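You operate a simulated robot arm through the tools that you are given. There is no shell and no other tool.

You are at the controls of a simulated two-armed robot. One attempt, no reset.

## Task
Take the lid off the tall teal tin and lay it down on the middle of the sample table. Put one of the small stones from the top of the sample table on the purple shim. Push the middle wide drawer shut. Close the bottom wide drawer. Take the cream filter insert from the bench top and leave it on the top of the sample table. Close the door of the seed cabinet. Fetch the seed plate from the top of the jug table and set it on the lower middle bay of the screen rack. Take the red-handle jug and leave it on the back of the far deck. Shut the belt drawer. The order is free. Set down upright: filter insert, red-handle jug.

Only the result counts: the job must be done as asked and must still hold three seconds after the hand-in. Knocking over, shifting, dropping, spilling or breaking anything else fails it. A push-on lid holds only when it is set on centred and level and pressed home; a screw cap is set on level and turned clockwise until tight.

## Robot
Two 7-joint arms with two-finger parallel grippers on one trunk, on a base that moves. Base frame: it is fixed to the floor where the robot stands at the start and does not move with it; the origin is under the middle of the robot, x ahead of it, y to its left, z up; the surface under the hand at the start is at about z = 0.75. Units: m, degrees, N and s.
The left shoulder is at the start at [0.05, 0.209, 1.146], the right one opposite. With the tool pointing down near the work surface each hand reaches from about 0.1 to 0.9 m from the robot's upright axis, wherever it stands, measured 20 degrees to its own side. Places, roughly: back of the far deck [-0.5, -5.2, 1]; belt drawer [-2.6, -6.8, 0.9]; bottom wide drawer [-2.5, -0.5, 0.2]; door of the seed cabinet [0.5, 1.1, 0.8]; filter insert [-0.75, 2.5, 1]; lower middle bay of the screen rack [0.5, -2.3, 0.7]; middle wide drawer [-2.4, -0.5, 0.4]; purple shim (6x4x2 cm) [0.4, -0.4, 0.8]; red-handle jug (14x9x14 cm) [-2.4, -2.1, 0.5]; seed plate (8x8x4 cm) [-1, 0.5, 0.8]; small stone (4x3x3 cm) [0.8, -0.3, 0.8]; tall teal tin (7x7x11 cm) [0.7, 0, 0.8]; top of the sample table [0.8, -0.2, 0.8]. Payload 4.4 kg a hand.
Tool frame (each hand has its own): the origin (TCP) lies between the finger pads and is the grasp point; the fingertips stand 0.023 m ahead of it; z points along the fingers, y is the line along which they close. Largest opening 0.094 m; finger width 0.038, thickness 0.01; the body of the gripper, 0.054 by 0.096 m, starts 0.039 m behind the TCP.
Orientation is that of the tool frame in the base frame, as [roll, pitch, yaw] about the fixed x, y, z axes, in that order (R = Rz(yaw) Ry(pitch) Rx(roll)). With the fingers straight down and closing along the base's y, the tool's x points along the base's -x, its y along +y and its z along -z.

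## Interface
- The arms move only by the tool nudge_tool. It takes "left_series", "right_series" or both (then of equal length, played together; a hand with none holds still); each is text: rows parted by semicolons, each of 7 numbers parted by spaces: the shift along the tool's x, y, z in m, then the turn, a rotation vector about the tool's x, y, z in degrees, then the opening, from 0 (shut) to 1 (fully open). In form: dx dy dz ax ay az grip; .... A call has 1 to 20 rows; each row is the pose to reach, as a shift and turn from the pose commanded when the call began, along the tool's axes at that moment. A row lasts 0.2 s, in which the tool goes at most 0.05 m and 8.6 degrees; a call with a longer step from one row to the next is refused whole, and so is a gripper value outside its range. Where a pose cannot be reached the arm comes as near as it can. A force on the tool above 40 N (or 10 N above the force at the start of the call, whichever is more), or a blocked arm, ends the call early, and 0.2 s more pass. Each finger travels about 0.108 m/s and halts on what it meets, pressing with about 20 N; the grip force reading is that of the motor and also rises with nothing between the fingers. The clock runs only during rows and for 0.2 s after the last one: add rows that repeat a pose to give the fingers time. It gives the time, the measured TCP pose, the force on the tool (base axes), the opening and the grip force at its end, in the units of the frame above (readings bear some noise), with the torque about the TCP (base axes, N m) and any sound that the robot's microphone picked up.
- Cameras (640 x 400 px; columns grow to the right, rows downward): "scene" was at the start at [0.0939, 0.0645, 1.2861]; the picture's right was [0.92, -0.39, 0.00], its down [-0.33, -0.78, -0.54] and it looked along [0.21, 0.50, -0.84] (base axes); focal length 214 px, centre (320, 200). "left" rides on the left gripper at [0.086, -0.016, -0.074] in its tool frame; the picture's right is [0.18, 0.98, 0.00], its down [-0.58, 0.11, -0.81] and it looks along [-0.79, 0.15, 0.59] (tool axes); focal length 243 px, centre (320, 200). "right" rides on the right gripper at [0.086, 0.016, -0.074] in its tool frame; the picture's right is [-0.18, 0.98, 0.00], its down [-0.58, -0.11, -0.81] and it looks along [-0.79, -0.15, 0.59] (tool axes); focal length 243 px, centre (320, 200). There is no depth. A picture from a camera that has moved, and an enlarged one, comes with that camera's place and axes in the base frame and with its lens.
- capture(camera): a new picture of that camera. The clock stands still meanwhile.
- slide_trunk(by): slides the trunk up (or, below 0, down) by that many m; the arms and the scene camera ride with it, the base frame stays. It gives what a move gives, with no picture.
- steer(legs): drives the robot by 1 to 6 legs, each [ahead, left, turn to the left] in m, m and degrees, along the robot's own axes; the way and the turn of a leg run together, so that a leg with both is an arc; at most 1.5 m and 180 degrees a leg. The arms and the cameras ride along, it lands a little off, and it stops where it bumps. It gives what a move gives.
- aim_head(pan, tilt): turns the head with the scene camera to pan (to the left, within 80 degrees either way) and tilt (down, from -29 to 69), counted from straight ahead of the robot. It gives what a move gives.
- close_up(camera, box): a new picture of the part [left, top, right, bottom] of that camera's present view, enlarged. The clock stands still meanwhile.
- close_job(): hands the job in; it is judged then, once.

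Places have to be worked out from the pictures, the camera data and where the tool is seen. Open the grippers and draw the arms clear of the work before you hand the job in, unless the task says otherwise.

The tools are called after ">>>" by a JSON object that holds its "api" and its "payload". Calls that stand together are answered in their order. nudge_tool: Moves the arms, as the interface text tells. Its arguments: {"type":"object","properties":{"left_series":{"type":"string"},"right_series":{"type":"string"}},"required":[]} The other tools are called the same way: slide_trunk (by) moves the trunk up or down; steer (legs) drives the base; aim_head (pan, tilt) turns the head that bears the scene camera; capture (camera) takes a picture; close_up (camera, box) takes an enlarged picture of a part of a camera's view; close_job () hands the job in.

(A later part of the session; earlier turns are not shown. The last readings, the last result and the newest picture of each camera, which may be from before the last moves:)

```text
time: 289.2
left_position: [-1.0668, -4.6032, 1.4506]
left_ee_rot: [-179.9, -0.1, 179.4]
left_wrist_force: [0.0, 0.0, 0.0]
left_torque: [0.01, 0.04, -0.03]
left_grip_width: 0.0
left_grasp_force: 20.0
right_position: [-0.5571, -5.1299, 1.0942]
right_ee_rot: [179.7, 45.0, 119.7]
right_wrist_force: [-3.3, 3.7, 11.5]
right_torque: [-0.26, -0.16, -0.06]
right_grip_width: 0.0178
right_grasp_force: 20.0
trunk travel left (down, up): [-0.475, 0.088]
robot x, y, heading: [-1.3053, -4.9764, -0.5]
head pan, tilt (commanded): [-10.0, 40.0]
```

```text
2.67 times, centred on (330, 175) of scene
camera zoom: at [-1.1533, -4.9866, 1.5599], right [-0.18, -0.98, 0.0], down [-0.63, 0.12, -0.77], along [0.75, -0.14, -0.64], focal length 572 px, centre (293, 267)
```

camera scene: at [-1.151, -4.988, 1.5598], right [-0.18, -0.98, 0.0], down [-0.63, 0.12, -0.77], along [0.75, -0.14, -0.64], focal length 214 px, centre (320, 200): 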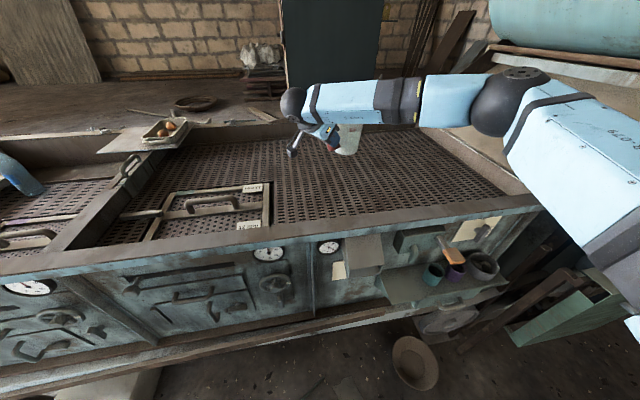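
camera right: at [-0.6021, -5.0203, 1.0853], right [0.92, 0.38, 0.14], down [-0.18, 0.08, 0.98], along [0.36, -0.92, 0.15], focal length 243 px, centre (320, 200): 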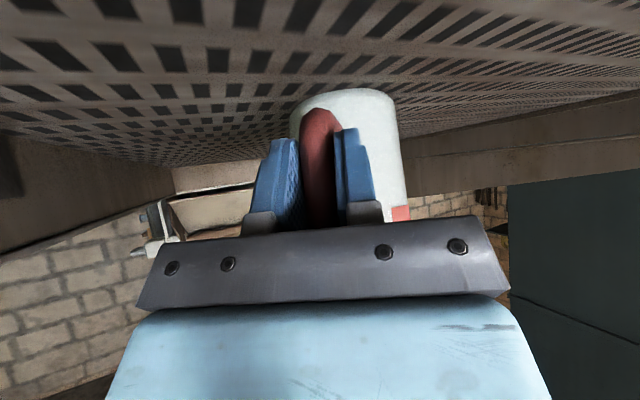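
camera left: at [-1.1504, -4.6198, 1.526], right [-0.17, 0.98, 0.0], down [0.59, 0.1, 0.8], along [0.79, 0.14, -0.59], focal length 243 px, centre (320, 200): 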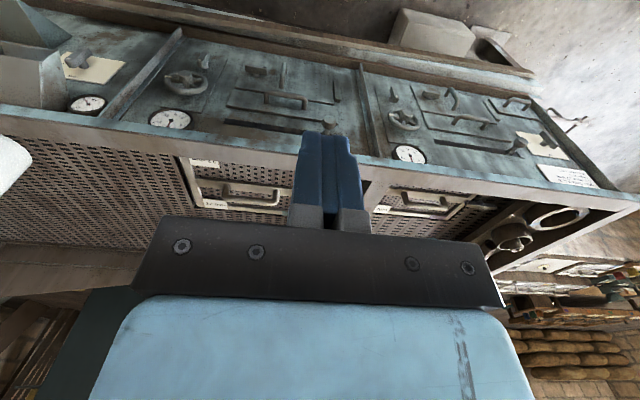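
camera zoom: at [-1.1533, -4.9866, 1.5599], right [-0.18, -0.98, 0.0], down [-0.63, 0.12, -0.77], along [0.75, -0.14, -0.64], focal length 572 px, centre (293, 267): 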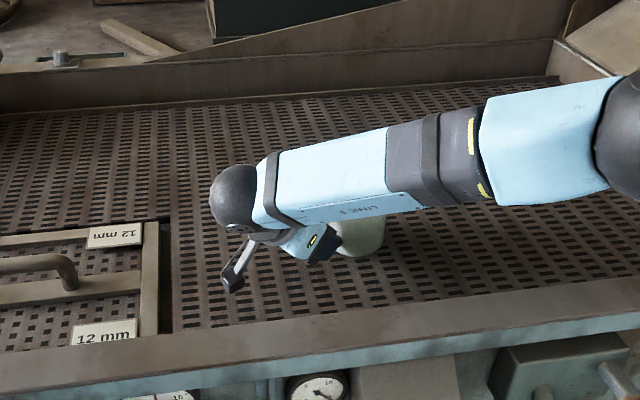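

The load is down to about 11 N. I'll ease up 1.5 mm more and open the fingers slowly.

>>> {"api": "nudge_tool", "payload": {"right_series": "-0.001 0 -0.001 0 0 0 0; -0.001 0 -0.001 0 0 0 0.25; -0.001 0 -0.001 0 0 0 0.35; -0.001 0 -0.001 0 0 0 0.5; -0.001 0 -0.001 0 0 0 0.65; -0.001 0 -0.001 0 0 0 0.65"}}

>>> {"api": "capture", "payload": {"camera": "right"}}

```text
time: 290.6
left_position: [-1.0649, -4.6034, 1.4515]
left_ee_rot: [179.9, -0.2, 179.5]
left_wrist_force: [0.4, 0.0, 0.1]
left_torque: [-0.04, 0.02, 0.04]
left_grip_width: 0.0002
left_grasp_force: 19.7
right_position: [-0.5547, -5.1297, 1.0962]
right_ee_rot: [179.7, 45.0, 119.8]
right_wrist_force: [0.2, 0.4, -0.5]
right_torque: [0.03, 0.0, 0.03]
right_grip_width: 0.061
right_grasp_force: 0.1
trunk travel left (down, up): [-0.475, 0.088]
robot x, y, heading: [-1.3018, -4.9709, -0.6]
head pan, tilt (commanded): [-10.0, 40.0]
```

```text
taken
camera right: at [-0.5995, -5.0223, 1.0873], right [0.92, 0.38, 0.13], down [-0.18, 0.08, 0.98], along [0.36, -0.92, 0.14], focal length 243 px, centre (320, 200)
```

right: 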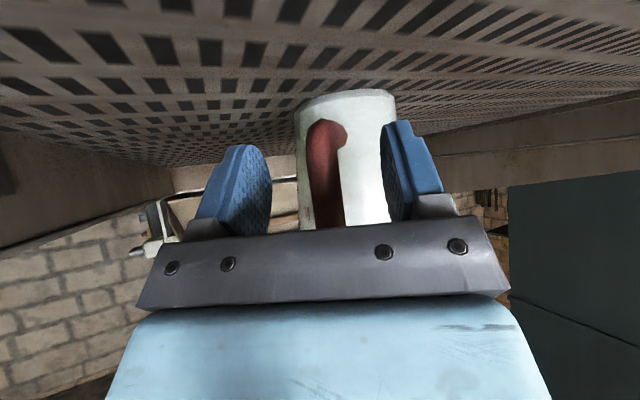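

The jug is released and stands upright. I'll withdraw the hand along its own axis and look.

>>> {"api": "nudge_tool", "payload": {"right_series": "0 0 -0.02 0 0 0 0.7; 0 0 -0.045 0 0 0 0.7; 0 0 -0.075 0 0 0 0.7; 0 0 -0.11 0 0 0 0.7; -0.02 0 -0.145 0 0 0 0.7; -0.05 0 -0.175 0 0 0 0.7; -0.08 0 -0.205 0 0 0 0.7; -0.08 0 -0.205 0 0 0 0.7"}}

>>> {"api": "capture", "payload": {"camera": "scene"}}

>>> {"api": "close_up", "payload": {"camera": "scene", "box": [240, 100, 440, 240]}}

```text
time: 292.4
left_position: [-1.063, -4.6033, 1.4508]
left_ee_rot: [180.0, -0.3, 179.4]
left_wrist_force: [-0.5, 0.2, 0.3]
left_torque: [0.0, 0.01, 0.01]
left_grip_width: 0.0
left_grasp_force: 20.1
right_position: [-0.6013, -5.055, 1.2975]
right_ee_rot: [179.9, 45.1, 119.9]
right_wrist_force: [1.1, -0.7, -0.2]
right_torque: [-0.02, -0.02, 0.01]
right_grip_width: 0.066
right_grasp_force: 0.0
trunk travel left (down, up): [-0.475, 0.088]
robot x, y, heading: [-1.2985, -4.9714, -0.5]
head pan, tilt (commanded): [-10.0, 40.0]
```

```text
taken
camera scene: at [-1.1504, -4.9875, 1.5597], right [-0.18, -0.98, 0.0], down [-0.63, 0.12, -0.77], along [0.75, -0.14, -0.64], focal length 214 px, centre (320, 200)
```

scene: 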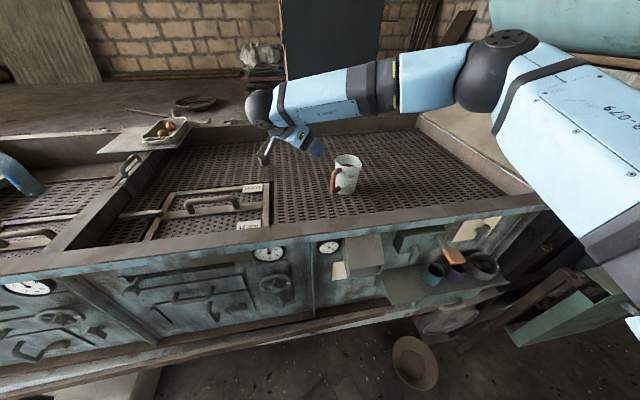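

```text
2.86 times, centred on (340, 170) of scene
camera zoom: at [-1.1504, -4.9875, 1.5597], right [-0.18, -0.98, 0.0], down [-0.63, 0.12, -0.77], along [0.75, -0.14, -0.64], focal length 613 px, centre (263, 286)
```

zoom: 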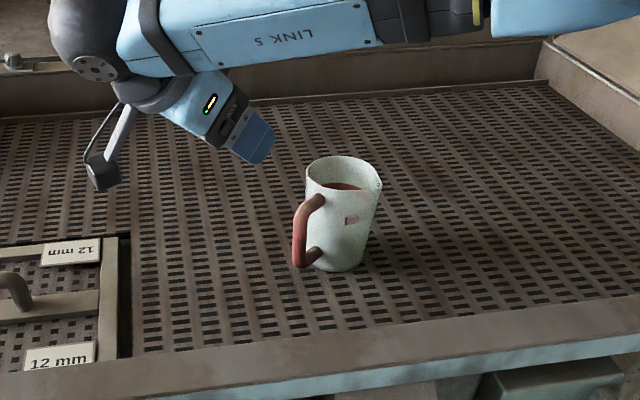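

The jug stands upright on the far deck's west strip. I'll verify its position with the wrist camera.

>>> {"api": "capture", "payload": {"camera": "right"}}

```text
taken
camera right: at [-0.6453, -4.9476, 1.2889], right [0.92, 0.38, 0.13], down [-0.18, 0.08, 0.98], along [0.36, -0.92, 0.14], focal length 243 px, centre (320, 200)
```

right: 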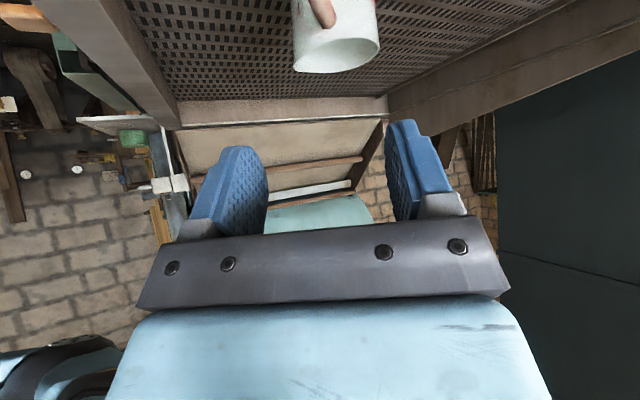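

The jug's rim centre triangulates to [-0.495, -5.213, 1.16], right where intended. Next is the belt drawer. I'll pull the right hand back and up to a compact pointing-down pose.

>>> {"api": "nudge_tool", "payload": {"right_series": "0.0019 -0.0241 -0.0176 -2.62 4.52 -6.33 0.7; 0.0038 -0.0482 -0.0352 -5.24 9.04 -12.67 0.7; 0.0057 -0.0723 -0.0529 -7.87 13.57 -19 0.7; 0.0076 -0.0964 -0.0705 -10.49 18.09 -25.33 0.7; 0.0096 -0.1206 -0.0881 -13.11 22.61 -31.67 0.7; 0.0115 -0.1447 -0.1057 -15.73 27.13 -38 0.7; 0.0134 -0.1688 -0.1234 -18.36 31.66 -44.33 0.7; 0.0153 -0.1929 -0.141 -20.98 36.18 -50.67 0.7; 0.0172 -0.217 -0.1586 -23.6 40.7 -57 0.7; 0.0172 -0.217 -0.1586 -23.6 40.7 -57 0.7"}}

>>> {"api": "aim_head", "payload": {"pan": -80, "tilt": 20}}

>>> {"api": "capture", "payload": {"camera": "scene"}}

```text
time: 294.6
left_position: [-1.0654, -4.6039, 1.4502]
left_ee_rot: [180.0, -0.2, 179.5]
left_wrist_force: [0.3, 0.4, -0.2]
left_torque: [-0.01, -0.01, 0.01]
left_grip_width: 0.0003
left_grasp_force: 19.4
right_position: [-0.8497, -5.0545, 1.3949]
right_ee_rot: [179.9, 0.0, -179.8]
right_wrist_force: [-0.1, -0.4, 0.4]
right_torque: [-0.01, -0.01, 0.0]
right_grip_width: 0.066
right_grasp_force: 0.0
trunk travel left (down, up): [-0.475, 0.088]
robot x, y, heading: [-1.3026, -4.9721, -0.6]
head pan, tilt (commanded): [-10.0, 40.0]
```

```text
time: 296.1
left_position: [-1.064, -4.6039, 1.4511]
left_ee_rot: [180.0, -0.2, 179.5]
left_wrist_force: [0.2, 0.3, 0.6]
left_torque: [0.01, -0.01, 0.04]
left_grip_width: 0.0
left_grasp_force: 19.8
right_position: [-0.8496, -5.0546, 1.3951]
right_ee_rot: [179.9, 0.2, -179.8]
right_wrist_force: [-0.6, -0.2, 0.2]
right_torque: [0.0, -0.03, -0.01]
right_grip_width: 0.0657
right_grasp_force: 0.1
trunk travel left (down, up): [-0.475, 0.088]
robot x, y, heading: [-1.3034, -4.9677, -0.6]
head pan, tilt (commanded): [-80.0, 20.0]
```

```text
taken
camera scene: at [-1.2192, -5.0638, 1.5912], right [-0.99, -0.17, 0.0], down [-0.06, 0.34, -0.94], along [0.16, -0.93, -0.34], focal length 214 px, centre (320, 200)
```

scene: 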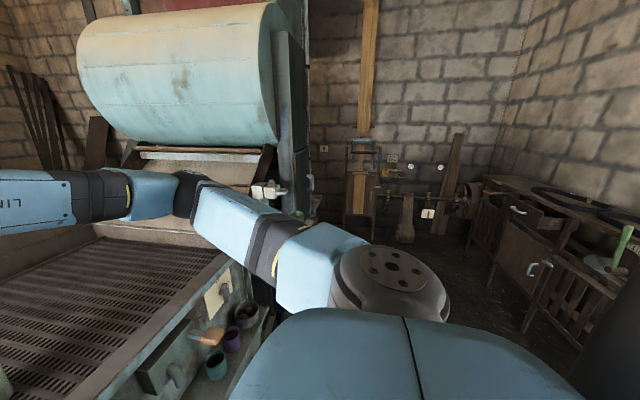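

The belt bench with its open drawer is at the far right. I'll turn south and drive around towards it, keeping west of the sheet on the floor.

>>> {"api": "steer", "payload": {"legs": [[0, 0, -89.4], [0.4, 0, 0], [0, -0.5, 0]]}}

>>> {"api": "aim_head", "payload": {"pan": -25, "tilt": 25}}

>>> {"api": "capture", "payload": {"camera": "scene"}}

```text
time: 305.4
left_position: [-1.288, -5.6128, 1.4508]
left_ee_rot: [179.9, -0.2, 89.6]
left_wrist_force: [-0.6, 0.2, 0.8]
left_torque: [0.0, -0.05, -0.02]
left_grip_width: 0.0001
left_grasp_force: 20.1
right_position: [-1.7389, -5.8305, 1.3967]
right_ee_rot: [179.9, 0.3, 90.4]
right_wrist_force: [-0.7, 0.3, -1.2]
right_torque: [0.0, 0.03, 0.03]
right_grip_width: 0.066
right_grasp_force: 0.1
trunk travel left (down, up): [-0.475, 0.088]
robot x, y, heading: [-1.6573, -5.3758, -90.4]
head pan, tilt (commanded): [-80.0, 20.0]
stopped in leg 3: the robot was blocked; the commanded pose is now the measured one
```

```text
time: 306.7
left_position: [-1.2871, -5.6155, 1.45]
left_ee_rot: [179.9, -0.3, 89.6]
left_wrist_force: [0.1, 0.1, 0.1]
left_torque: [0.01, 0.02, 0.01]
left_grip_width: 0.0
left_grasp_force: 20.5
right_position: [-1.737, -5.8301, 1.3953]
right_ee_rot: [180.0, 0.2, 90.5]
right_wrist_force: [0.4, -0.7, 0.1]
right_torque: [0.01, 0.01, -0.01]
right_grip_width: 0.0659
right_grasp_force: 0.1
trunk travel left (down, up): [-0.475, 0.088]
robot x, y, heading: [-1.653, -5.3725, -90.2]
head pan, tilt (commanded): [-25.0, 25.0]
```

```text
taken
camera scene: at [-1.6964, -5.5281, 1.5831], right [-0.9, 0.43, 0.0], down [0.18, 0.38, -0.91], along [-0.39, -0.82, -0.42], focal length 214 px, centre (320, 200)
```

scene: 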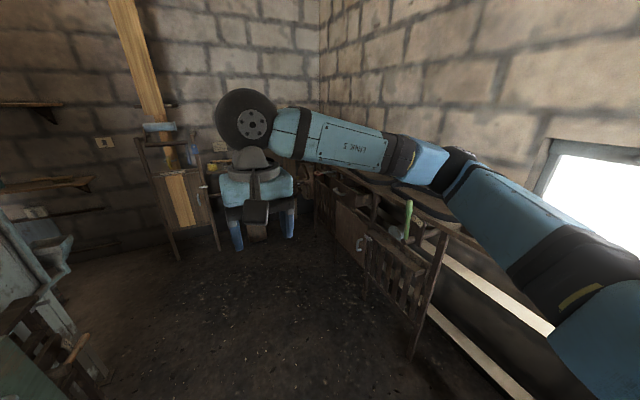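

The robot was blocked by something on its right side. I'll look there to see what it touched.

>>> {"api": "aim_head", "payload": {"pan": -80, "tilt": 50}}

>>> {"api": "capture", "payload": {"camera": "scene"}}

>>> {"api": "capture", "payload": {"camera": "right"}}

```text
time: 307.9
left_position: [-1.2874, -5.6141, 1.45]
left_ee_rot: [179.9, -0.3, 89.6]
left_wrist_force: [0.8, 0.4, -0.6]
left_torque: [0.02, 0.02, -0.01]
left_grip_width: 0.0
left_grasp_force: 20.1
right_position: [-1.7378, -5.8299, 1.3954]
right_ee_rot: [179.9, 0.2, 90.5]
right_wrist_force: [0.1, -0.1, -0.3]
right_torque: [0.01, 0.0, -0.01]
right_grip_width: 0.0659
right_grasp_force: 0.0
trunk travel left (down, up): [-0.475, 0.088]
robot x, y, heading: [-1.6583, -5.3781, -90.2]
head pan, tilt (commanded): [-80.0, 50.0]
```

```text
taken
camera scene: at [-1.7323, -5.4577, 1.5456], right [-0.17, 0.99, 0.0], down [0.75, 0.13, -0.64], along [-0.63, -0.11, -0.77], focal length 214 px, centre (320, 200)
```

scene: 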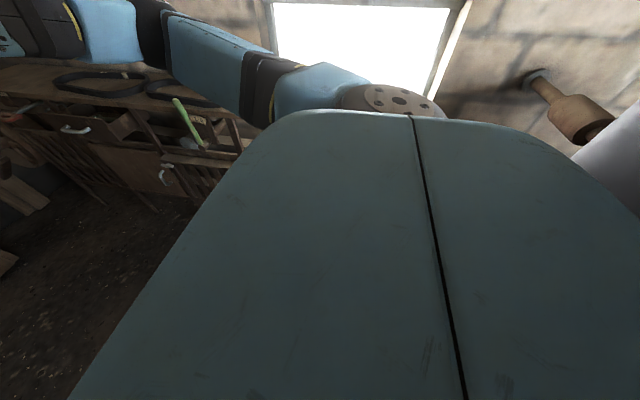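

```text
taken
camera right: at [-1.7228, -5.7422, 1.4699], right [0.98, -0.18, 0.0], down [-0.11, -0.58, 0.81], along [-0.14, -0.8, -0.59], focal length 243 px, centre (320, 200)
```

right: 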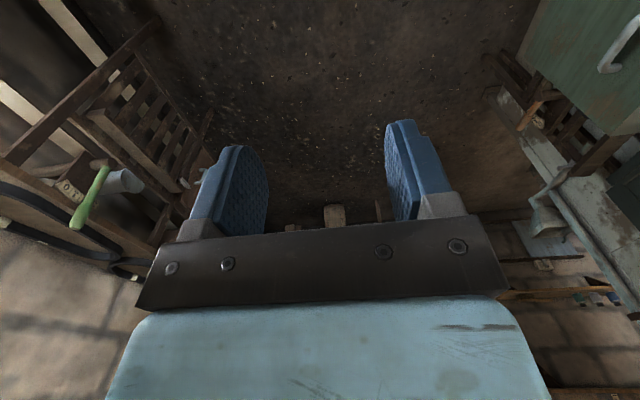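

I can't see the contact point from here; the small tool stool is probably at my back right. I'll step away east, go south, then turn west and look back at it.

>>> {"api": "steer", "payload": {"legs": [[0, 0.12, 0], [1.1, 0, 0]]}}

>>> {"api": "steer", "payload": {"legs": [[0, 0, -90]]}}

>>> {"api": "aim_head", "payload": {"pan": -75, "tilt": 25}}

>>> {"api": "capture", "payload": {"camera": "scene"}}

```text
time: 312.7
left_position: [-1.1601, -6.2305, 1.4507]
left_ee_rot: [179.9, 0.2, 91.7]
left_wrist_force: [0.3, -0.1, 0.8]
left_torque: [0.0, 0.03, 0.01]
left_grip_width: 0.0001
left_grasp_force: 19.9
right_position: [-1.609, -6.4616, 1.3976]
right_ee_rot: [179.8, 0.4, 91.7]
right_wrist_force: [-0.1, -1.2, -1.0]
right_torque: [0.03, 0.01, -0.03]
right_grip_width: 0.0658
right_grasp_force: 0.1
trunk travel left (down, up): [-0.475, 0.088]
robot x, y, heading: [-1.5359, -6.006, -89.1]
head pan, tilt (commanded): [-80.0, 50.0]
stopped in leg 2: the robot was blocked; the commanded pose is now the measured one
```

```text
time: 313.5
left_position: [-1.1616, -6.2294, 1.4523]
left_ee_rot: [180.0, 0.5, 91.6]
left_wrist_force: [-0.1, -0.3, 0.6]
left_torque: [0.04, -0.01, 0.01]
left_grip_width: 0.0
left_grasp_force: 20.1
right_position: [-1.6098, -6.4599, 1.3977]
right_ee_rot: [179.9, 0.5, 91.4]
right_wrist_force: [0.8, 0.6, -0.7]
right_torque: [0.0, 0.02, 0.0]
right_grip_width: 0.0657
right_grasp_force: 0.1
trunk travel left (down, up): [-0.475, 0.088]
robot x, y, heading: [-1.5375, -6.0105, -89.4]
head pan, tilt (commanded): [-80.0, 50.0]
stopped in leg 1: the robot was blocked; the commanded pose is now the measured one
```

```text
time: 314.4
left_position: [-1.1623, -6.2295, 1.4508]
left_ee_rot: [-179.9, 0.5, 91.4]
left_wrist_force: [-0.3, 0.3, 0.0]
left_torque: [0.0, 0.0, 0.0]
left_grip_width: 0.0001
left_grasp_force: 20.0
right_position: [-1.6105, -6.4572, 1.3976]
right_ee_rot: [179.8, 0.6, 91.4]
right_wrist_force: [0.1, 0.0, 0.3]
right_torque: [0.01, -0.01, -0.02]
right_grip_width: 0.0657
right_grasp_force: 0.0
trunk travel left (down, up): [-0.475, 0.088]
robot x, y, heading: [-1.533, -6.0086, -89.6]
head pan, tilt (commanded): [-75.0, 25.0]
```

```text
taken
camera scene: at [-1.6258, -6.0932, 1.5834], right [-0.27, 0.96, -0.01], down [0.41, 0.11, -0.91], along [-0.87, -0.25, -0.42], focal length 214 px, centre (320, 200)
```

scene: 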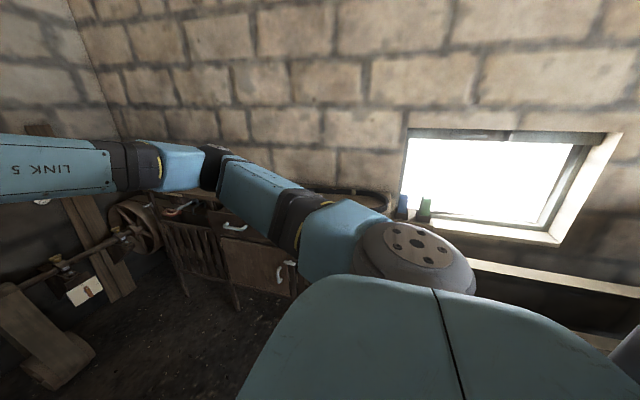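

I was blocked again at (-1.54, -6.01), so I'll look around the base at floor level.

>>> {"api": "aim_head", "payload": {"pan": 0, "tilt": 60}}

>>> {"api": "capture", "payload": {"camera": "scene"}}

>>> {"api": "aim_head", "payload": {"pan": 70, "tilt": 40}}

>>> {"api": "capture", "payload": {"camera": "scene"}}

>>> {"api": "capture", "payload": {"camera": "left"}}

```text
time: 315.9
left_position: [-1.1616, -6.2285, 1.4508]
left_ee_rot: [-180.0, 0.6, 91.4]
left_wrist_force: [0.5, -1.0, -0.2]
left_torque: [-0.01, 0.02, 0.0]
left_grip_width: 0.0004
left_grasp_force: 20.2
right_position: [-1.6105, -6.4576, 1.3975]
right_ee_rot: [179.8, 0.6, 91.4]
right_wrist_force: [0.3, -0.1, 0.1]
right_torque: [-0.01, 0.0, 0.01]
right_grip_width: 0.0656
right_grasp_force: 0.1
trunk travel left (down, up): [-0.475, 0.088]
robot x, y, heading: [-1.5348, -6.0096, -89.3]
head pan, tilt (commanded): [0.0, 60.0]
```

```text
taken
camera scene: at [-1.5362, -6.1351, 1.534], right [-1.0, -0.01, 0.0], down [-0.01, 0.86, -0.51], along [0.01, -0.51, -0.86], focal length 214 px, centre (320, 200)
```

scene: 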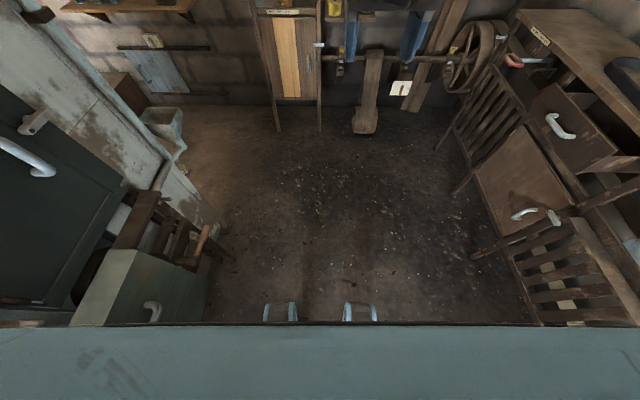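

```text
time: 317.3
left_position: [-1.1613, -6.2292, 1.4514]
left_ee_rot: [180.0, 0.5, 91.5]
left_wrist_force: [0.2, 0.3, -0.5]
left_torque: [0.02, -0.05, 0.02]
left_grip_width: 0.0
left_grasp_force: 19.9
right_position: [-1.6114, -6.4568, 1.3981]
right_ee_rot: [179.8, 0.5, 91.2]
right_wrist_force: [-0.1, 0.1, -0.2]
right_torque: [-0.01, 0.0, 0.02]
right_grip_width: 0.0656
right_grasp_force: 0.0
trunk travel left (down, up): [-0.475, 0.088]
robot x, y, heading: [-1.5337, -6.013, -89.4]
head pan, tilt (commanded): [70.0, 40.0]
```

```text
taken
camera scene: at [-1.4569, -6.0964, 1.5606], right [-0.33, -0.94, 0.01], down [-0.6, 0.21, -0.77], along [0.72, -0.26, -0.64], focal length 214 px, centre (320, 200)
```

scene: 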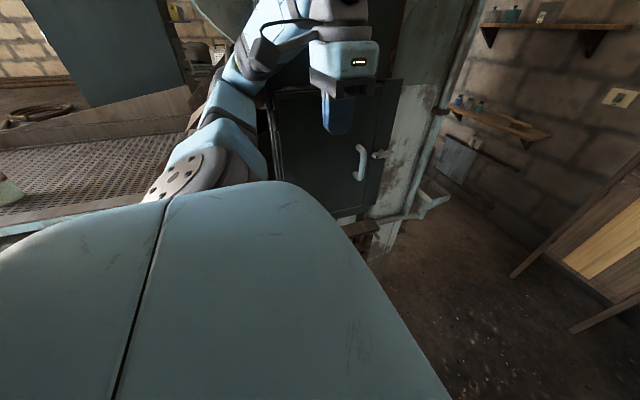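

```text
taken
camera left: at [-1.1791, -6.1423, 1.526], right [0.98, 0.21, 0.0], down [0.12, -0.57, 0.81], along [0.17, -0.79, -0.58], focal length 243 px, centre (320, 200)
```

left: 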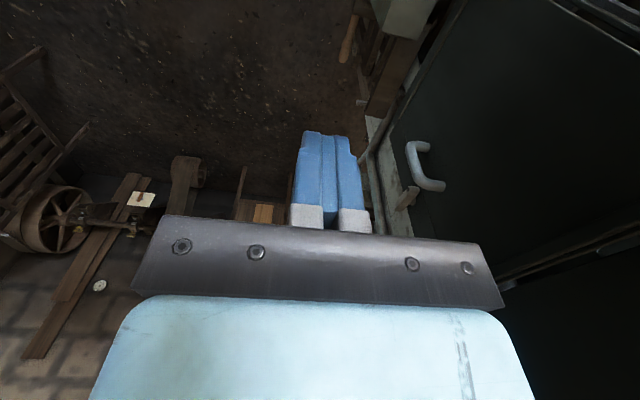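

It looks like my left elbow reached the tall machine's dark side panel. I'll back away north and west, then continue south further from the machine.

>>> {"api": "steer", "payload": {"legs": [[-0.08, 0, 0], [0, -0.22, 0]]}}

>>> {"api": "capture", "payload": {"camera": "scene"}}

```text
time: 320.4
left_position: [-1.3745, -6.1656, 1.4483]
left_ee_rot: [-179.9, 0.0, 90.9]
left_wrist_force: [0.2, 0.0, -0.2]
left_torque: [-0.01, -0.01, 0.0]
left_grip_width: 0.0001
left_grasp_force: 20.1
right_position: [-1.8252, -6.3888, 1.3946]
right_ee_rot: [180.0, 0.1, 90.8]
right_wrist_force: [-0.1, -0.1, 0.3]
right_torque: [0.01, 0.03, -0.01]
right_grip_width: 0.066
right_grasp_force: 0.1
trunk travel left (down, up): [-0.475, 0.088]
robot x, y, heading: [-1.7492, -5.9371, -89.7]
head pan, tilt (commanded): [70.0, 40.0]
```

```text
taken
camera scene: at [-1.6685, -6.0311, 1.5597], right [-0.34, -0.94, 0.0], down [-0.61, 0.22, -0.77], along [0.72, -0.26, -0.64], focal length 214 px, centre (320, 200)
```

scene: 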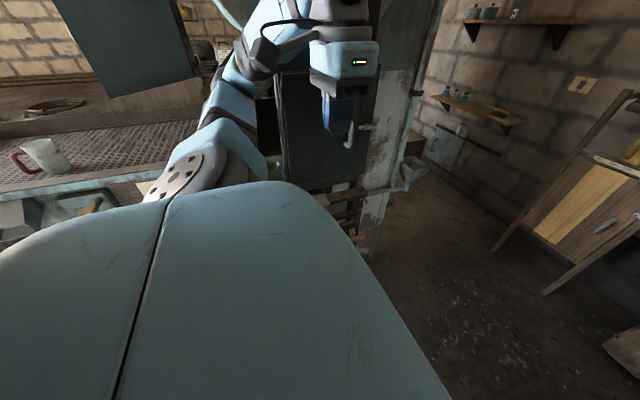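

The jug still stands on the deck and nothing seems disturbed. I'll turn right to face the bench.

>>> {"api": "steer", "payload": {"legs": [[0, 0, -90]]}}

>>> {"api": "aim_head", "payload": {"pan": 30, "tilt": 35}}

>>> {"api": "capture", "payload": {"camera": "scene"}}

>>> {"api": "aim_head", "payload": {"pan": -75, "tilt": 30}}

>>> {"api": "capture", "payload": {"camera": "scene"}}

```text
time: 324.8
left_position: [-1.9946, -6.2975, 1.4495]
left_ee_rot: [-179.8, 0.1, -1.6]
left_wrist_force: [0.0, -0.1, 0.2]
left_torque: [0.02, 0.0, -0.01]
left_grip_width: 0.0001
left_grasp_force: 20.1
right_position: [-2.199, -5.8378, 1.3936]
right_ee_rot: [180.0, 0.1, -1.8]
right_wrist_force: [-0.2, 0.0, 0.0]
right_torque: [-0.02, -0.01, 0.0]
right_grip_width: 0.0658
right_grasp_force: 0.1
trunk travel left (down, up): [-0.475, 0.088]
robot x, y, heading: [-1.7456, -5.9358, 177.7]
head pan, tilt (commanded): [70.0, 40.0]
```

```text
time: 325.8
left_position: [-1.9953, -6.2986, 1.4501]
left_ee_rot: [-179.9, 0.1, -1.7]
left_wrist_force: [0.1, 0.0, -0.3]
left_torque: [0.03, -0.02, -0.01]
left_grip_width: 0.0
left_grasp_force: 20.2
right_position: [-2.1984, -5.8375, 1.3949]
right_ee_rot: [-180.0, 0.1, -1.8]
right_wrist_force: [0.5, 0.2, -0.5]
right_torque: [0.0, 0.02, 0.0]
right_grip_width: 0.066
right_grasp_force: 0.1
trunk travel left (down, up): [-0.475, 0.088]
robot x, y, heading: [-1.7446, -5.9354, 177.6]
head pan, tilt (commanded): [30.0, 35.0]
```

```text
taken
camera scene: at [-1.8947, -5.9728, 1.5673], right [-0.46, 0.89, 0.0], down [0.51, 0.27, -0.82], along [-0.73, -0.38, -0.57], focal length 214 px, centre (320, 200)
```

scene: 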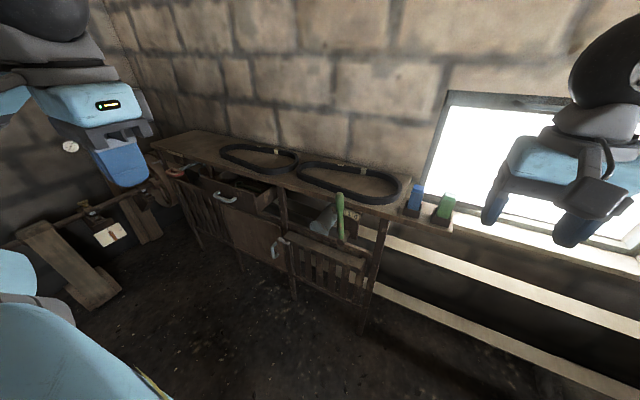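

```text
time: 327.6
left_position: [-1.9952, -6.2976, 1.4498]
left_ee_rot: [-179.8, 0.0, -1.7]
left_wrist_force: [-0.4, -0.2, 0.7]
left_torque: [0.03, 0.0, 0.03]
left_grip_width: 0.0
left_grasp_force: 20.4
right_position: [-2.1988, -5.8369, 1.3951]
right_ee_rot: [-180.0, 0.1, -1.8]
right_wrist_force: [0.3, 0.3, 0.3]
right_torque: [0.02, -0.03, 0.0]
right_grip_width: 0.0658
right_grasp_force: 0.1
trunk travel left (down, up): [-0.475, 0.088]
robot x, y, heading: [-1.7514, -5.935, 177.8]
head pan, tilt (commanded): [-75.0, 30.0]
```

```text
taken
camera scene: at [-1.8364, -5.8436, 1.5751], right [0.98, 0.22, 0.0], down [0.11, -0.49, -0.87], along [-0.19, 0.85, -0.5], focal length 214 px, centre (320, 200)
```

scene: 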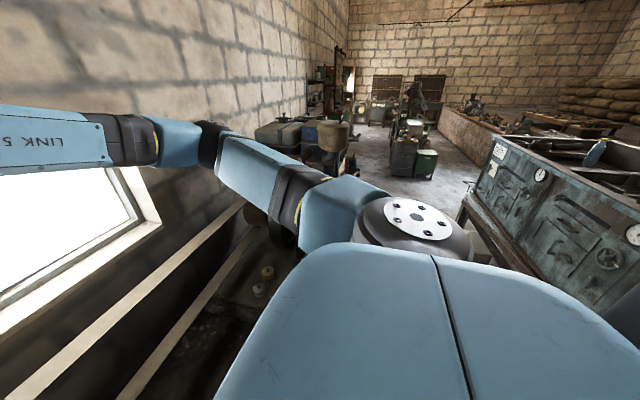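

I'll zoom in towards the engine end to check the stool with tools that may have been bumped.

>>> {"api": "close_up", "payload": {"camera": "scene", "box": [200, 180, 340, 330]}}

```text
2.67 times, centred on (270, 255) of scene
camera zoom: at [-1.8364, -5.8436, 1.5751], right [0.98, 0.22, 0.0], down [0.11, -0.49, -0.87], along [-0.19, 0.85, -0.5], focal length 572 px, centre (453, 53)
```

zoom: 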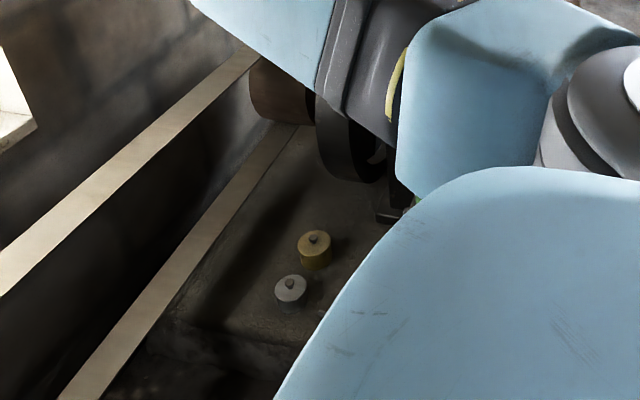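

The items near the engine base look undisturbed from here. I'll slide south so the open belt drawer is in front of me, and lower the trunk to normal height.

>>> {"api": "steer", "payload": {"legs": [[0, 0, 2.3], [0, 0.8, 0]]}}

>>> {"api": "slide_trunk", "payload": {"by": -0.25}}

>>> {"api": "aim_head", "payload": {"pan": 0, "tilt": 40}}

>>> {"api": "capture", "payload": {"camera": "scene"}}

>>> {"api": "capture", "payload": {"camera": "right"}}

```text
time: 335.4
left_position: [-1.9764, -7.0998, 1.4501]
left_ee_rot: [-179.8, -0.1, 1.0]
left_wrist_force: [-0.5, 0.2, -1.2]
left_torque: [-0.02, 0.0, -0.02]
left_grip_width: 0.0
left_grasp_force: 20.2
right_position: [-2.2026, -6.6499, 1.3955]
right_ee_rot: [-179.9, 0.1, 0.9]
right_wrist_force: [0.6, 0.2, 1.0]
right_torque: [-0.03, -0.02, -0.02]
right_grip_width: 0.0658
right_grasp_force: 0.0
trunk travel left (down, up): [-0.475, 0.088]
robot x, y, heading: [-1.7486, -6.7242, -179.7]
head pan, tilt (commanded): [-75.0, 30.0]
```

```text
time: 338.0
left_position: [-1.9768, -7.1012, 1.1995]
left_ee_rot: [-179.9, 0.0, 0.9]
left_wrist_force: [0.6, 0.2, 0.2]
left_torque: [0.0, 0.0, 0.0]
left_grip_width: 0.0
left_grasp_force: 20.0
right_position: [-2.2017, -6.6498, 1.1457]
right_ee_rot: [180.0, 0.0, 0.9]
right_wrist_force: [-0.7, 0.3, 0.4]
right_torque: [0.03, -0.01, -0.01]
right_grip_width: 0.0657
right_grasp_force: 0.1
trunk travel left (down, up): [-0.225, 0.338]
robot x, y, heading: [-1.7487, -6.7281, -179.8]
head pan, tilt (commanded): [-75.0, 30.0]
```

```text
time: 339.4
left_position: [-1.9762, -7.0997, 1.1982]
left_ee_rot: [-179.9, 0.0, 1.0]
left_wrist_force: [0.0, 0.0, 0.3]
left_torque: [0.03, 0.01, 0.02]
left_grip_width: 0.0
left_grasp_force: 19.8
right_position: [-2.2014, -6.6502, 1.1444]
right_ee_rot: [-180.0, 0.0, 0.9]
right_wrist_force: [-0.1, 0.4, -0.1]
right_torque: [0.01, 0.01, 0.0]
right_grip_width: 0.0657
right_grasp_force: 0.0
trunk travel left (down, up): [-0.225, 0.338]
robot x, y, heading: [-1.747, -6.7274, -179.7]
head pan, tilt (commanded): [0.0, 40.0]
```

```text
taken
camera scene: at [-1.9005, -6.7264, 1.3098], right [-0.01, 1.0, 0.0], down [0.64, 0.0, -0.77], along [-0.77, 0.0, -0.64], focal length 214 px, centre (320, 200)
```

scene: 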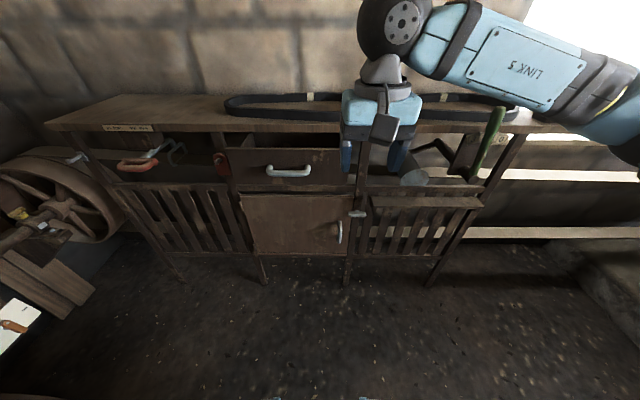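

```text
taken
camera right: at [-2.1158, -6.6636, 1.2194], right [-0.17, -0.99, 0.0], down [-0.58, 0.1, 0.81], along [-0.8, 0.14, -0.59], focal length 243 px, centre (320, 200)
```

right: 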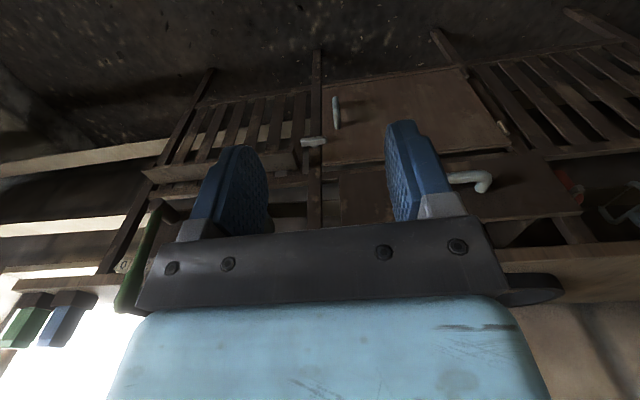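

The belt drawer is the middle one, pulled partly out. I'll zoom in to measure it.

>>> {"api": "close_up", "payload": {"camera": "scene", "box": [200, 80, 400, 230]}}

>>> {"api": "close_up", "payload": {"camera": "right", "box": [300, 60, 640, 260]}}

```text
2.67 times, centred on (300, 155) of scene
camera zoom: at [-1.9005, -6.7264, 1.3098], right [-0.01, 1.0, 0.0], down [0.64, 0.0, -0.77], along [-0.77, 0.0, -0.64], focal length 572 px, centre (373, 320)
```

zoom: 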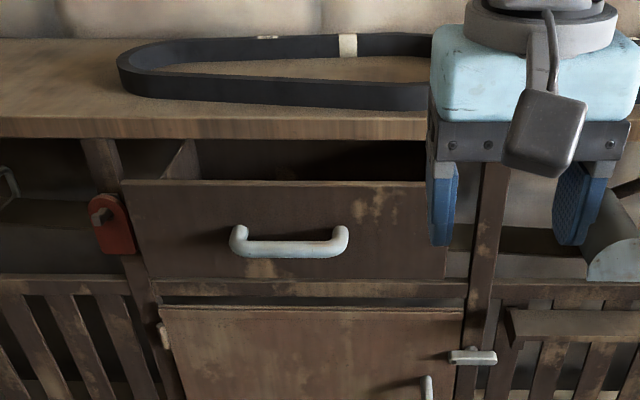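

```text
1.88 times, centred on (470, 160) of right
camera zoom: at [-2.1158, -6.6636, 1.2194], right [-0.17, -0.99, 0.0], down [-0.58, 0.1, 0.81], along [-0.8, 0.14, -0.59], focal length 457 px, centre (38, 275)
```

zoom: 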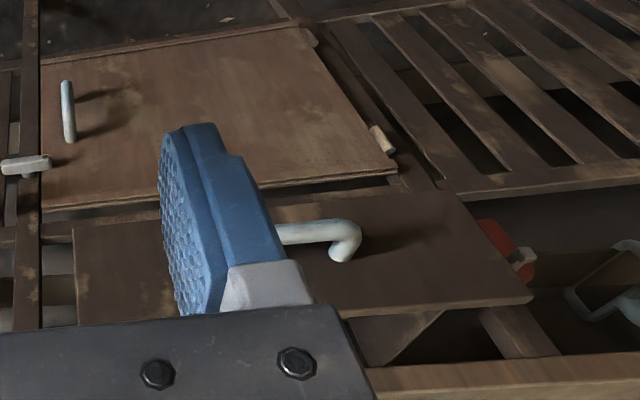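

The drawer front is at about x -2.50, y -7.015 to -6.637, z 0.876 to 1.011, with its handle at z 0.95. I'll bring the closed left hand, turned horizontal, in front of the panel just below the handle.

>>> {"api": "nudge_tool", "payload": {"left_series": "-0.0291 -0.0233 0.0243 0 -7.5 0 0; -0.0582 -0.0467 0.0485 0 -15 0 0; -0.0873 -0.07 0.0728 0 -22.5 0 0; -0.1163 -0.0933 0.097 0 -30 0 0; -0.1454 -0.1167 0.1213 0 -37.5 0 0; -0.1745 -0.14 0.1455 0 -45 0 0; -0.2036 -0.1633 0.1698 0 -52.5 0 0; -0.2327 -0.1867 0.194 0 -60 0 0; -0.2618 -0.21 0.2183 0 -67.5 0 0; -0.2908 -0.2333 0.2425 0 -75 0 0; -0.3199 -0.2567 0.2668 0 -82.5 0 0; -0.349 -0.28 0.291 0 -90 0 0; -0.349 -0.28 0.291 0 -90 0 0"}}

>>> {"api": "capture", "payload": {"camera": "scene"}}

>>> {"api": "capture", "payload": {"camera": "left"}}

```text
time: 342.2
left_position: [-2.3303, -6.8295, 0.9063]
left_ee_rot: [-54.5, 89.9, 126.6]
left_wrist_force: [0.3, -0.4, 0.2]
left_torque: [-0.01, 0.0, 0.03]
left_grip_width: 0.0
left_grasp_force: 19.6
left hand out of reach, approached as far as the arm can: row 1, 2, 3, 4, 5, 6, 7
right_position: [-2.2007, -6.6505, 1.1449]
right_ee_rot: [180.0, 0.1, 1.1]
right_wrist_force: [-0.6, 0.5, 0.5]
right_torque: [-0.02, 0.01, 0.02]
right_grip_width: 0.0657
right_grasp_force: 0.0
trunk travel left (down, up): [-0.225, 0.338]
robot x, y, heading: [-1.751, -6.7263, -179.6]
head pan, tilt (commanded): [0.0, 40.0]
```

```text
taken
camera scene: at [-1.9003, -6.7267, 1.3098], right [-0.01, 1.0, 0.0], down [0.64, 0.0, -0.77], along [-0.77, 0.0, -0.64], focal length 214 px, centre (320, 200)
```

scene: 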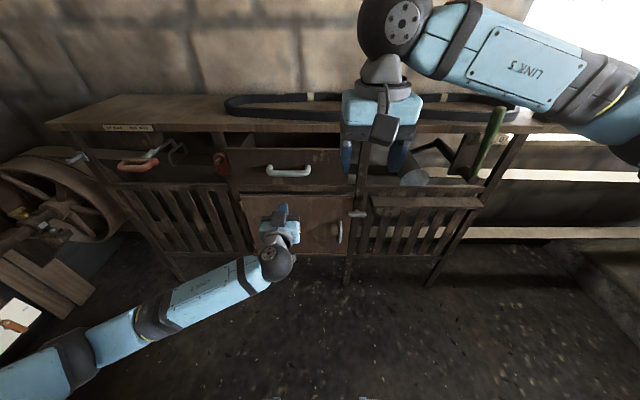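

```text
taken
camera left: at [-2.256, -6.812, 0.8196], right [0.02, -0.98, -0.19], down [0.81, -0.09, 0.58], along [-0.59, -0.16, 0.79], focal length 243 px, centre (320, 200)
```

left: 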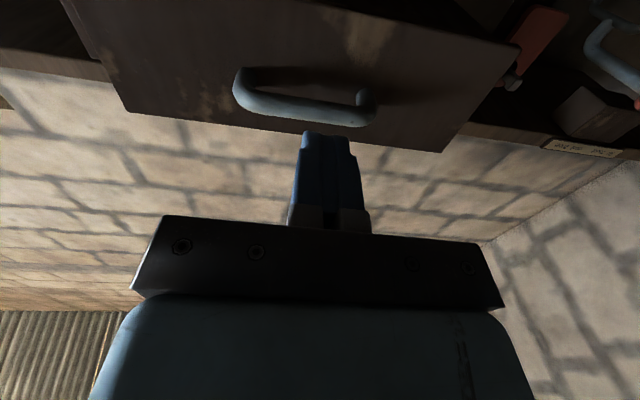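

The fingertips are below the handle and in line with the panel. I'll drive 0.1 m closer so the arm has enough reach for the push.

>>> {"api": "steer", "payload": {"legs": [[0.1, 0, 0]]}}

>>> {"api": "nudge_tool", "payload": {"left_series": "0 0 0.02 0 0 0 0; 0 0 0.035 0 0 0 0; 0 0 0.05 0 0 0 0; 0 0 0.06 0 0 0 0; 0 0 0.07 0 0 0 0; 0 0 0.07 0 0 0 0"}}

>>> {"api": "close_up", "payload": {"camera": "scene", "box": [180, 80, 420, 260]}}

```text
time: 343.4
left_position: [-2.4312, -6.8276, 0.9058]
left_ee_rot: [-110.4, 89.9, 70.5]
left_wrist_force: [-0.3, 0.1, 0.5]
left_torque: [0.01, 0.05, -0.01]
left_grip_width: 0.0
left_grasp_force: 19.5
right_position: [-2.3005, -6.6494, 1.145]
right_ee_rot: [180.0, 0.1, 0.9]
right_wrist_force: [-0.6, 0.6, 0.7]
right_torque: [0.01, 0.0, -0.02]
right_grip_width: 0.0655
right_grasp_force: 0.1
trunk travel left (down, up): [-0.225, 0.338]
robot x, y, heading: [-1.8435, -6.7221, -179.8]
head pan, tilt (commanded): [0.0, 40.0]
```

```text
time: 344.8
left_position: [-2.4992, -6.8324, 0.9054]
left_ee_rot: [-84.6, 89.8, 96.3]
left_wrist_force: [0.9, 1.3, 0.2]
left_torque: [0.03, 0.01, 0.0]
left_grip_width: 0.0
left_grasp_force: 20.1
right_position: [-2.3006, -6.6497, 1.1454]
right_ee_rot: [180.0, 0.1, 1.0]
right_wrist_force: [-0.7, 0.6, 0.0]
right_torque: [0.03, 0.04, 0.02]
right_grip_width: 0.0657
right_grasp_force: 0.0
trunk travel left (down, up): [-0.225, 0.338]
robot x, y, heading: [-1.8462, -6.7276, -179.9]
head pan, tilt (commanded): [0.0, 40.0]
```

```text
2.22 times, centred on (300, 170) of scene
camera zoom: at [-1.9994, -6.7268, 1.3098], right [0.0, 1.0, 0.0], down [0.64, 0.0, -0.77], along [-0.77, 0.0, -0.64], focal length 477 px, centre (364, 267)
```

zoom: 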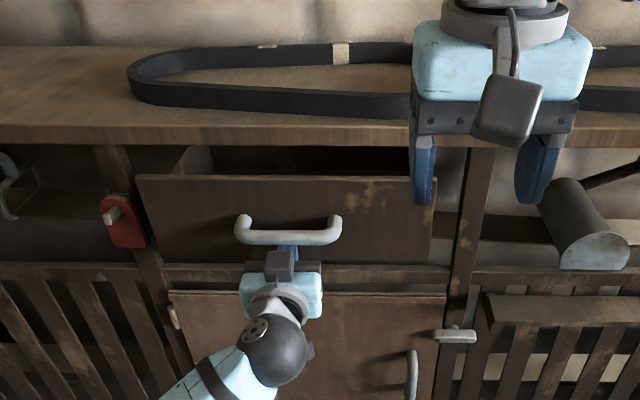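

The fingertips are at the panel. I'll keep pushing in steps and watch for the end stop.

>>> {"api": "nudge_tool", "payload": {"left_series": "0 0 0.015 0 0 0 0; 0 0 0.03 0 0 0 0; 0 0 0.045 0 0 0 0; 0 0 0.06 0 0 0 0; 0 0 0.06 0 0 0 0"}}

>>> {"api": "close_up", "payload": {"camera": "scene", "box": [180, 80, 420, 260]}}

```text
time: 346.0
left_position: [-2.5591, -6.8306, 0.907]
left_ee_rot: [-85.4, 89.9, 95.7]
left_wrist_force: [-0.6, -0.4, 0.1]
left_torque: [0.0, -0.01, -0.03]
left_grip_width: 0.0
left_grasp_force: 19.6
right_position: [-2.301, -6.6504, 1.1454]
right_ee_rot: [-180.0, 0.2, 0.9]
right_wrist_force: [-0.5, -0.3, -0.1]
right_torque: [0.01, -0.04, -0.02]
right_grip_width: 0.0656
right_grasp_force: 0.0
trunk travel left (down, up): [-0.225, 0.338]
robot x, y, heading: [-1.8467, -6.729, -179.8]
head pan, tilt (commanded): [0.0, 40.0]
```

```text
2.22 times, centred on (300, 170) of scene
camera zoom: at [-1.9993, -6.7269, 1.3098], right [0.0, 1.0, 0.0], down [0.64, 0.0, -0.77], along [-0.77, 0.0, -0.64], focal length 477 px, centre (364, 267)
```

zoom: 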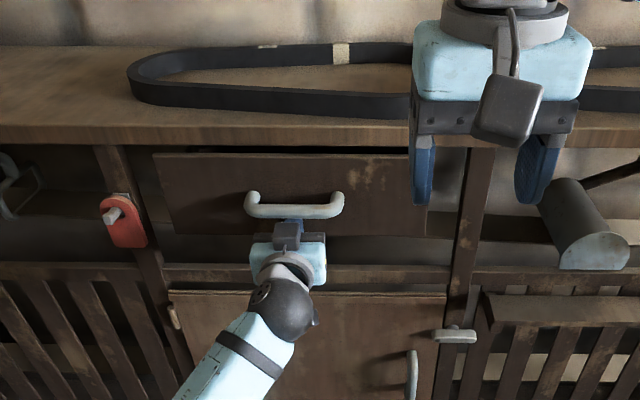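

The drawer is sliding in. I'll continue until it stops.

>>> {"api": "nudge_tool", "payload": {"left_series": "0 0 0.012 0 0 0 0; 0 0 0.024 0 0 0 0; 0 0 0.036 0 0 0 0; 0 0 0.048 0 0 0 0; 0 0 0.048 0 0 0 0"}}

>>> {"api": "close_up", "payload": {"camera": "scene", "box": [180, 80, 420, 260]}}

```text
time: 346.5
left_position: [-2.5704, -6.8307, 0.9069]
left_ee_rot: [-59.1, 89.9, 121.8]
left_wrist_force: [15.1, -1.3, 2.8]
left_torque: [0.07, 0.01, -0.09]
left_grip_width: 0.0
left_grasp_force: 20.1
right_position: [-2.2993, -6.6507, 1.1453]
right_ee_rot: [-179.9, 0.1, 0.9]
right_wrist_force: [0.0, -0.2, -0.3]
right_torque: [0.05, -0.01, 0.01]
right_grip_width: 0.0659
right_grasp_force: 0.1
trunk travel left (down, up): [-0.225, 0.338]
robot x, y, heading: [-1.8461, -6.7286, -179.9]
head pan, tilt (commanded): [0.0, 40.0]
stopped in row 2 (left hand): the force on the tool passed its limit at 54 N (the readings are from after the stop); the commanded pose is now the measured one
```

```text
2.22 times, centred on (300, 170) of scene
camera zoom: at [-1.9986, -6.7271, 1.3099], right [-0.01, 1.0, 0.0], down [0.64, 0.0, -0.77], along [-0.77, 0.0, -0.64], focal length 477 px, centre (364, 267)
```

zoom: 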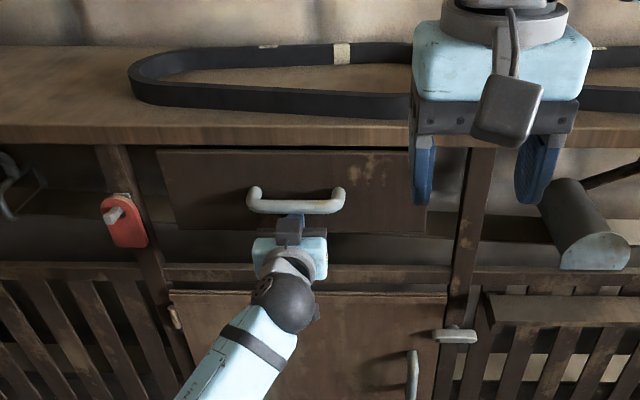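

A firm stop at 54 N suggests the drawer is fully in. I'll draw the hand back and check that it is flush.

>>> {"api": "nudge_tool", "payload": {"left_series": "0 0 -0.03 0 0 0 0; 0 0 -0.07 0 0 0 0; 0 0 -0.11 0 0 0 0; 0 0 -0.15 0 0 0 0; 0 0 -0.19 0 0 0 0; 0 0 -0.19 0 0 0 0"}}

>>> {"api": "close_up", "payload": {"camera": "scene", "box": [180, 80, 420, 260]}}

>>> {"api": "capture", "payload": {"camera": "left"}}

>>> {"api": "capture", "payload": {"camera": "right"}}

```text
time: 347.4
left_position: [-2.4948, -6.8719, 1.0007]
left_ee_rot: [30.2, 76.7, -147.1]
left_wrist_force: [-0.3, -0.6, -0.4]
left_torque: [0.02, 0.01, -0.01]
left_grip_width: 0.0
left_grasp_force: 19.9
right_position: [-2.3006, -6.6502, 1.1438]
right_ee_rot: [180.0, 0.2, 0.9]
right_wrist_force: [-0.4, 0.3, -0.5]
right_torque: [0.0, -0.02, 0.0]
right_grip_width: 0.0657
right_grasp_force: 0.0
trunk travel left (down, up): [-0.225, 0.338]
robot x, y, heading: [-1.8481, -6.7281, -179.6]
head pan, tilt (commanded): [0.0, 40.0]
stopped in row 4 (left hand): the arm was blocked; the commanded pose is now the measured one
```

```text
2.22 times, centred on (300, 170) of scene
camera zoom: at [-2.0, -6.7268, 1.3097], right [-0.01, 1.0, 0.0], down [0.64, 0.0, -0.77], along [-0.77, 0.0, -0.64], focal length 477 px, centre (364, 267)
```

zoom: 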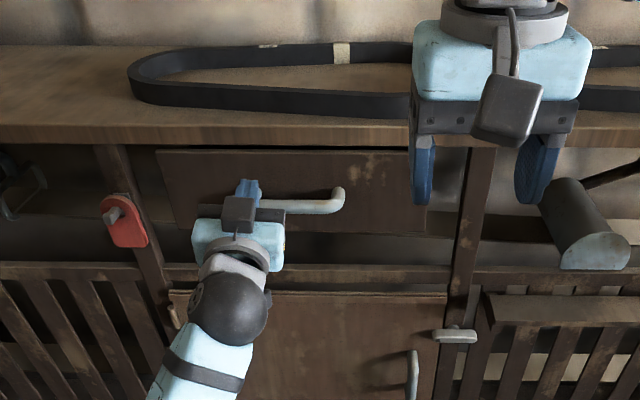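

```text
taken
camera left: at [-2.439, -6.8634, 0.9006], right [0.02, -1.0, -0.07], down [0.91, -0.01, 0.42], along [-0.42, -0.07, 0.91], focal length 243 px, centre (320, 200)
```

left: 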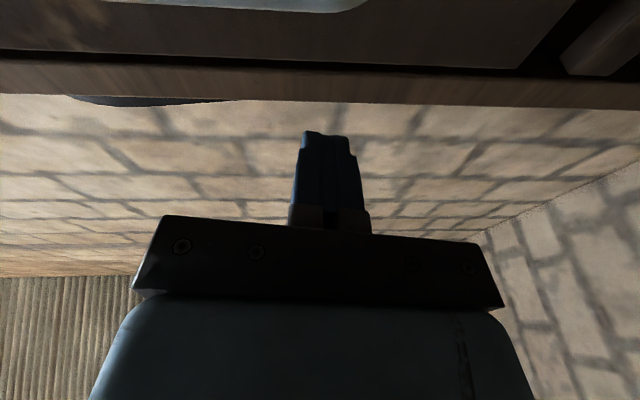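

```text
taken
camera right: at [-2.2153, -6.664, 1.2192], right [-0.17, -0.99, 0.0], down [-0.58, 0.1, 0.81], along [-0.8, 0.14, -0.59], focal length 243 px, centre (320, 200)
```

right: 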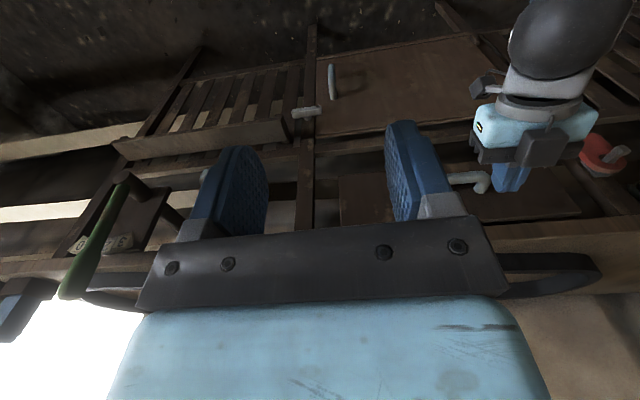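

The left arm could not retreat straight back and drifted upward, though the drawer stays shut. I'll back it away while turning the hand downward again.

>>> {"api": "nudge_tool", "payload": {"left_series": "-0.0145 0.0027 -0.0225 0 4 0 0; -0.029 0.0054 -0.045 0 12 0 0; -0.0435 0.0081 -0.0675 0 20 0 0; -0.058 0.0108 -0.09 0 28 0 0; -0.0725 0.0135 -0.1125 0 36 0 0; -0.087 0.0162 -0.135 0 44 0 0; -0.1015 0.0189 -0.1575 0 52 0 0; -0.116 0.0216 -0.18 0 60 0 0; -0.116 0.0216 -0.18 0 68 0 0; -0.116 0.0216 -0.18 0 76 0 0; -0.116 0.0216 -0.18 0 76 0 0"}}

>>> {"api": "capture", "payload": {"camera": "scene"}}

```text
time: 348.3
left_position: [-2.4129, -6.9165, 1.0248]
left_ee_rot: [122.2, 70.4, -49.8]
left_wrist_force: [-0.2, 1.1, -0.1]
left_torque: [0.0, 0.01, -0.02]
left_grip_width: 0.0
left_grasp_force: 19.4
right_position: [-2.2997, -6.65, 1.1464]
right_ee_rot: [-179.9, 0.3, 1.0]
right_wrist_force: [0.2, -0.3, 0.0]
right_torque: [-0.03, 0.01, 0.0]
right_grip_width: 0.0659
right_grasp_force: 0.0
trunk travel left (down, up): [-0.225, 0.338]
robot x, y, heading: [-1.844, -6.726, -179.8]
head pan, tilt (commanded): [0.0, 40.0]
stopped in row 4 (left hand): the arm was blocked; the commanded pose is now the measured one
```

```text
taken
camera scene: at [-1.9991, -6.7272, 1.311], right [-0.01, 1.0, 0.0], down [0.64, 0.0, -0.77], along [-0.77, 0.0, -0.64], focal length 214 px, centre (320, 200)
```

scene: 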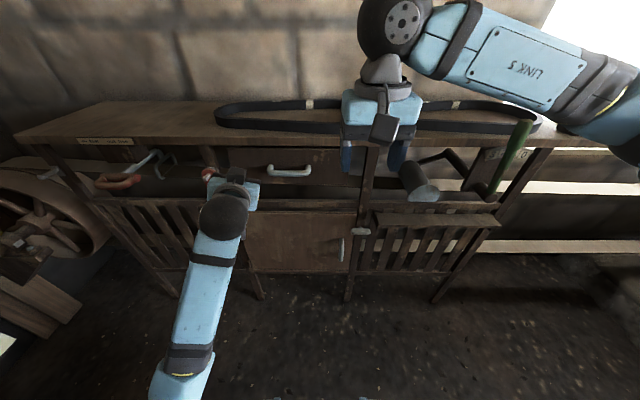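

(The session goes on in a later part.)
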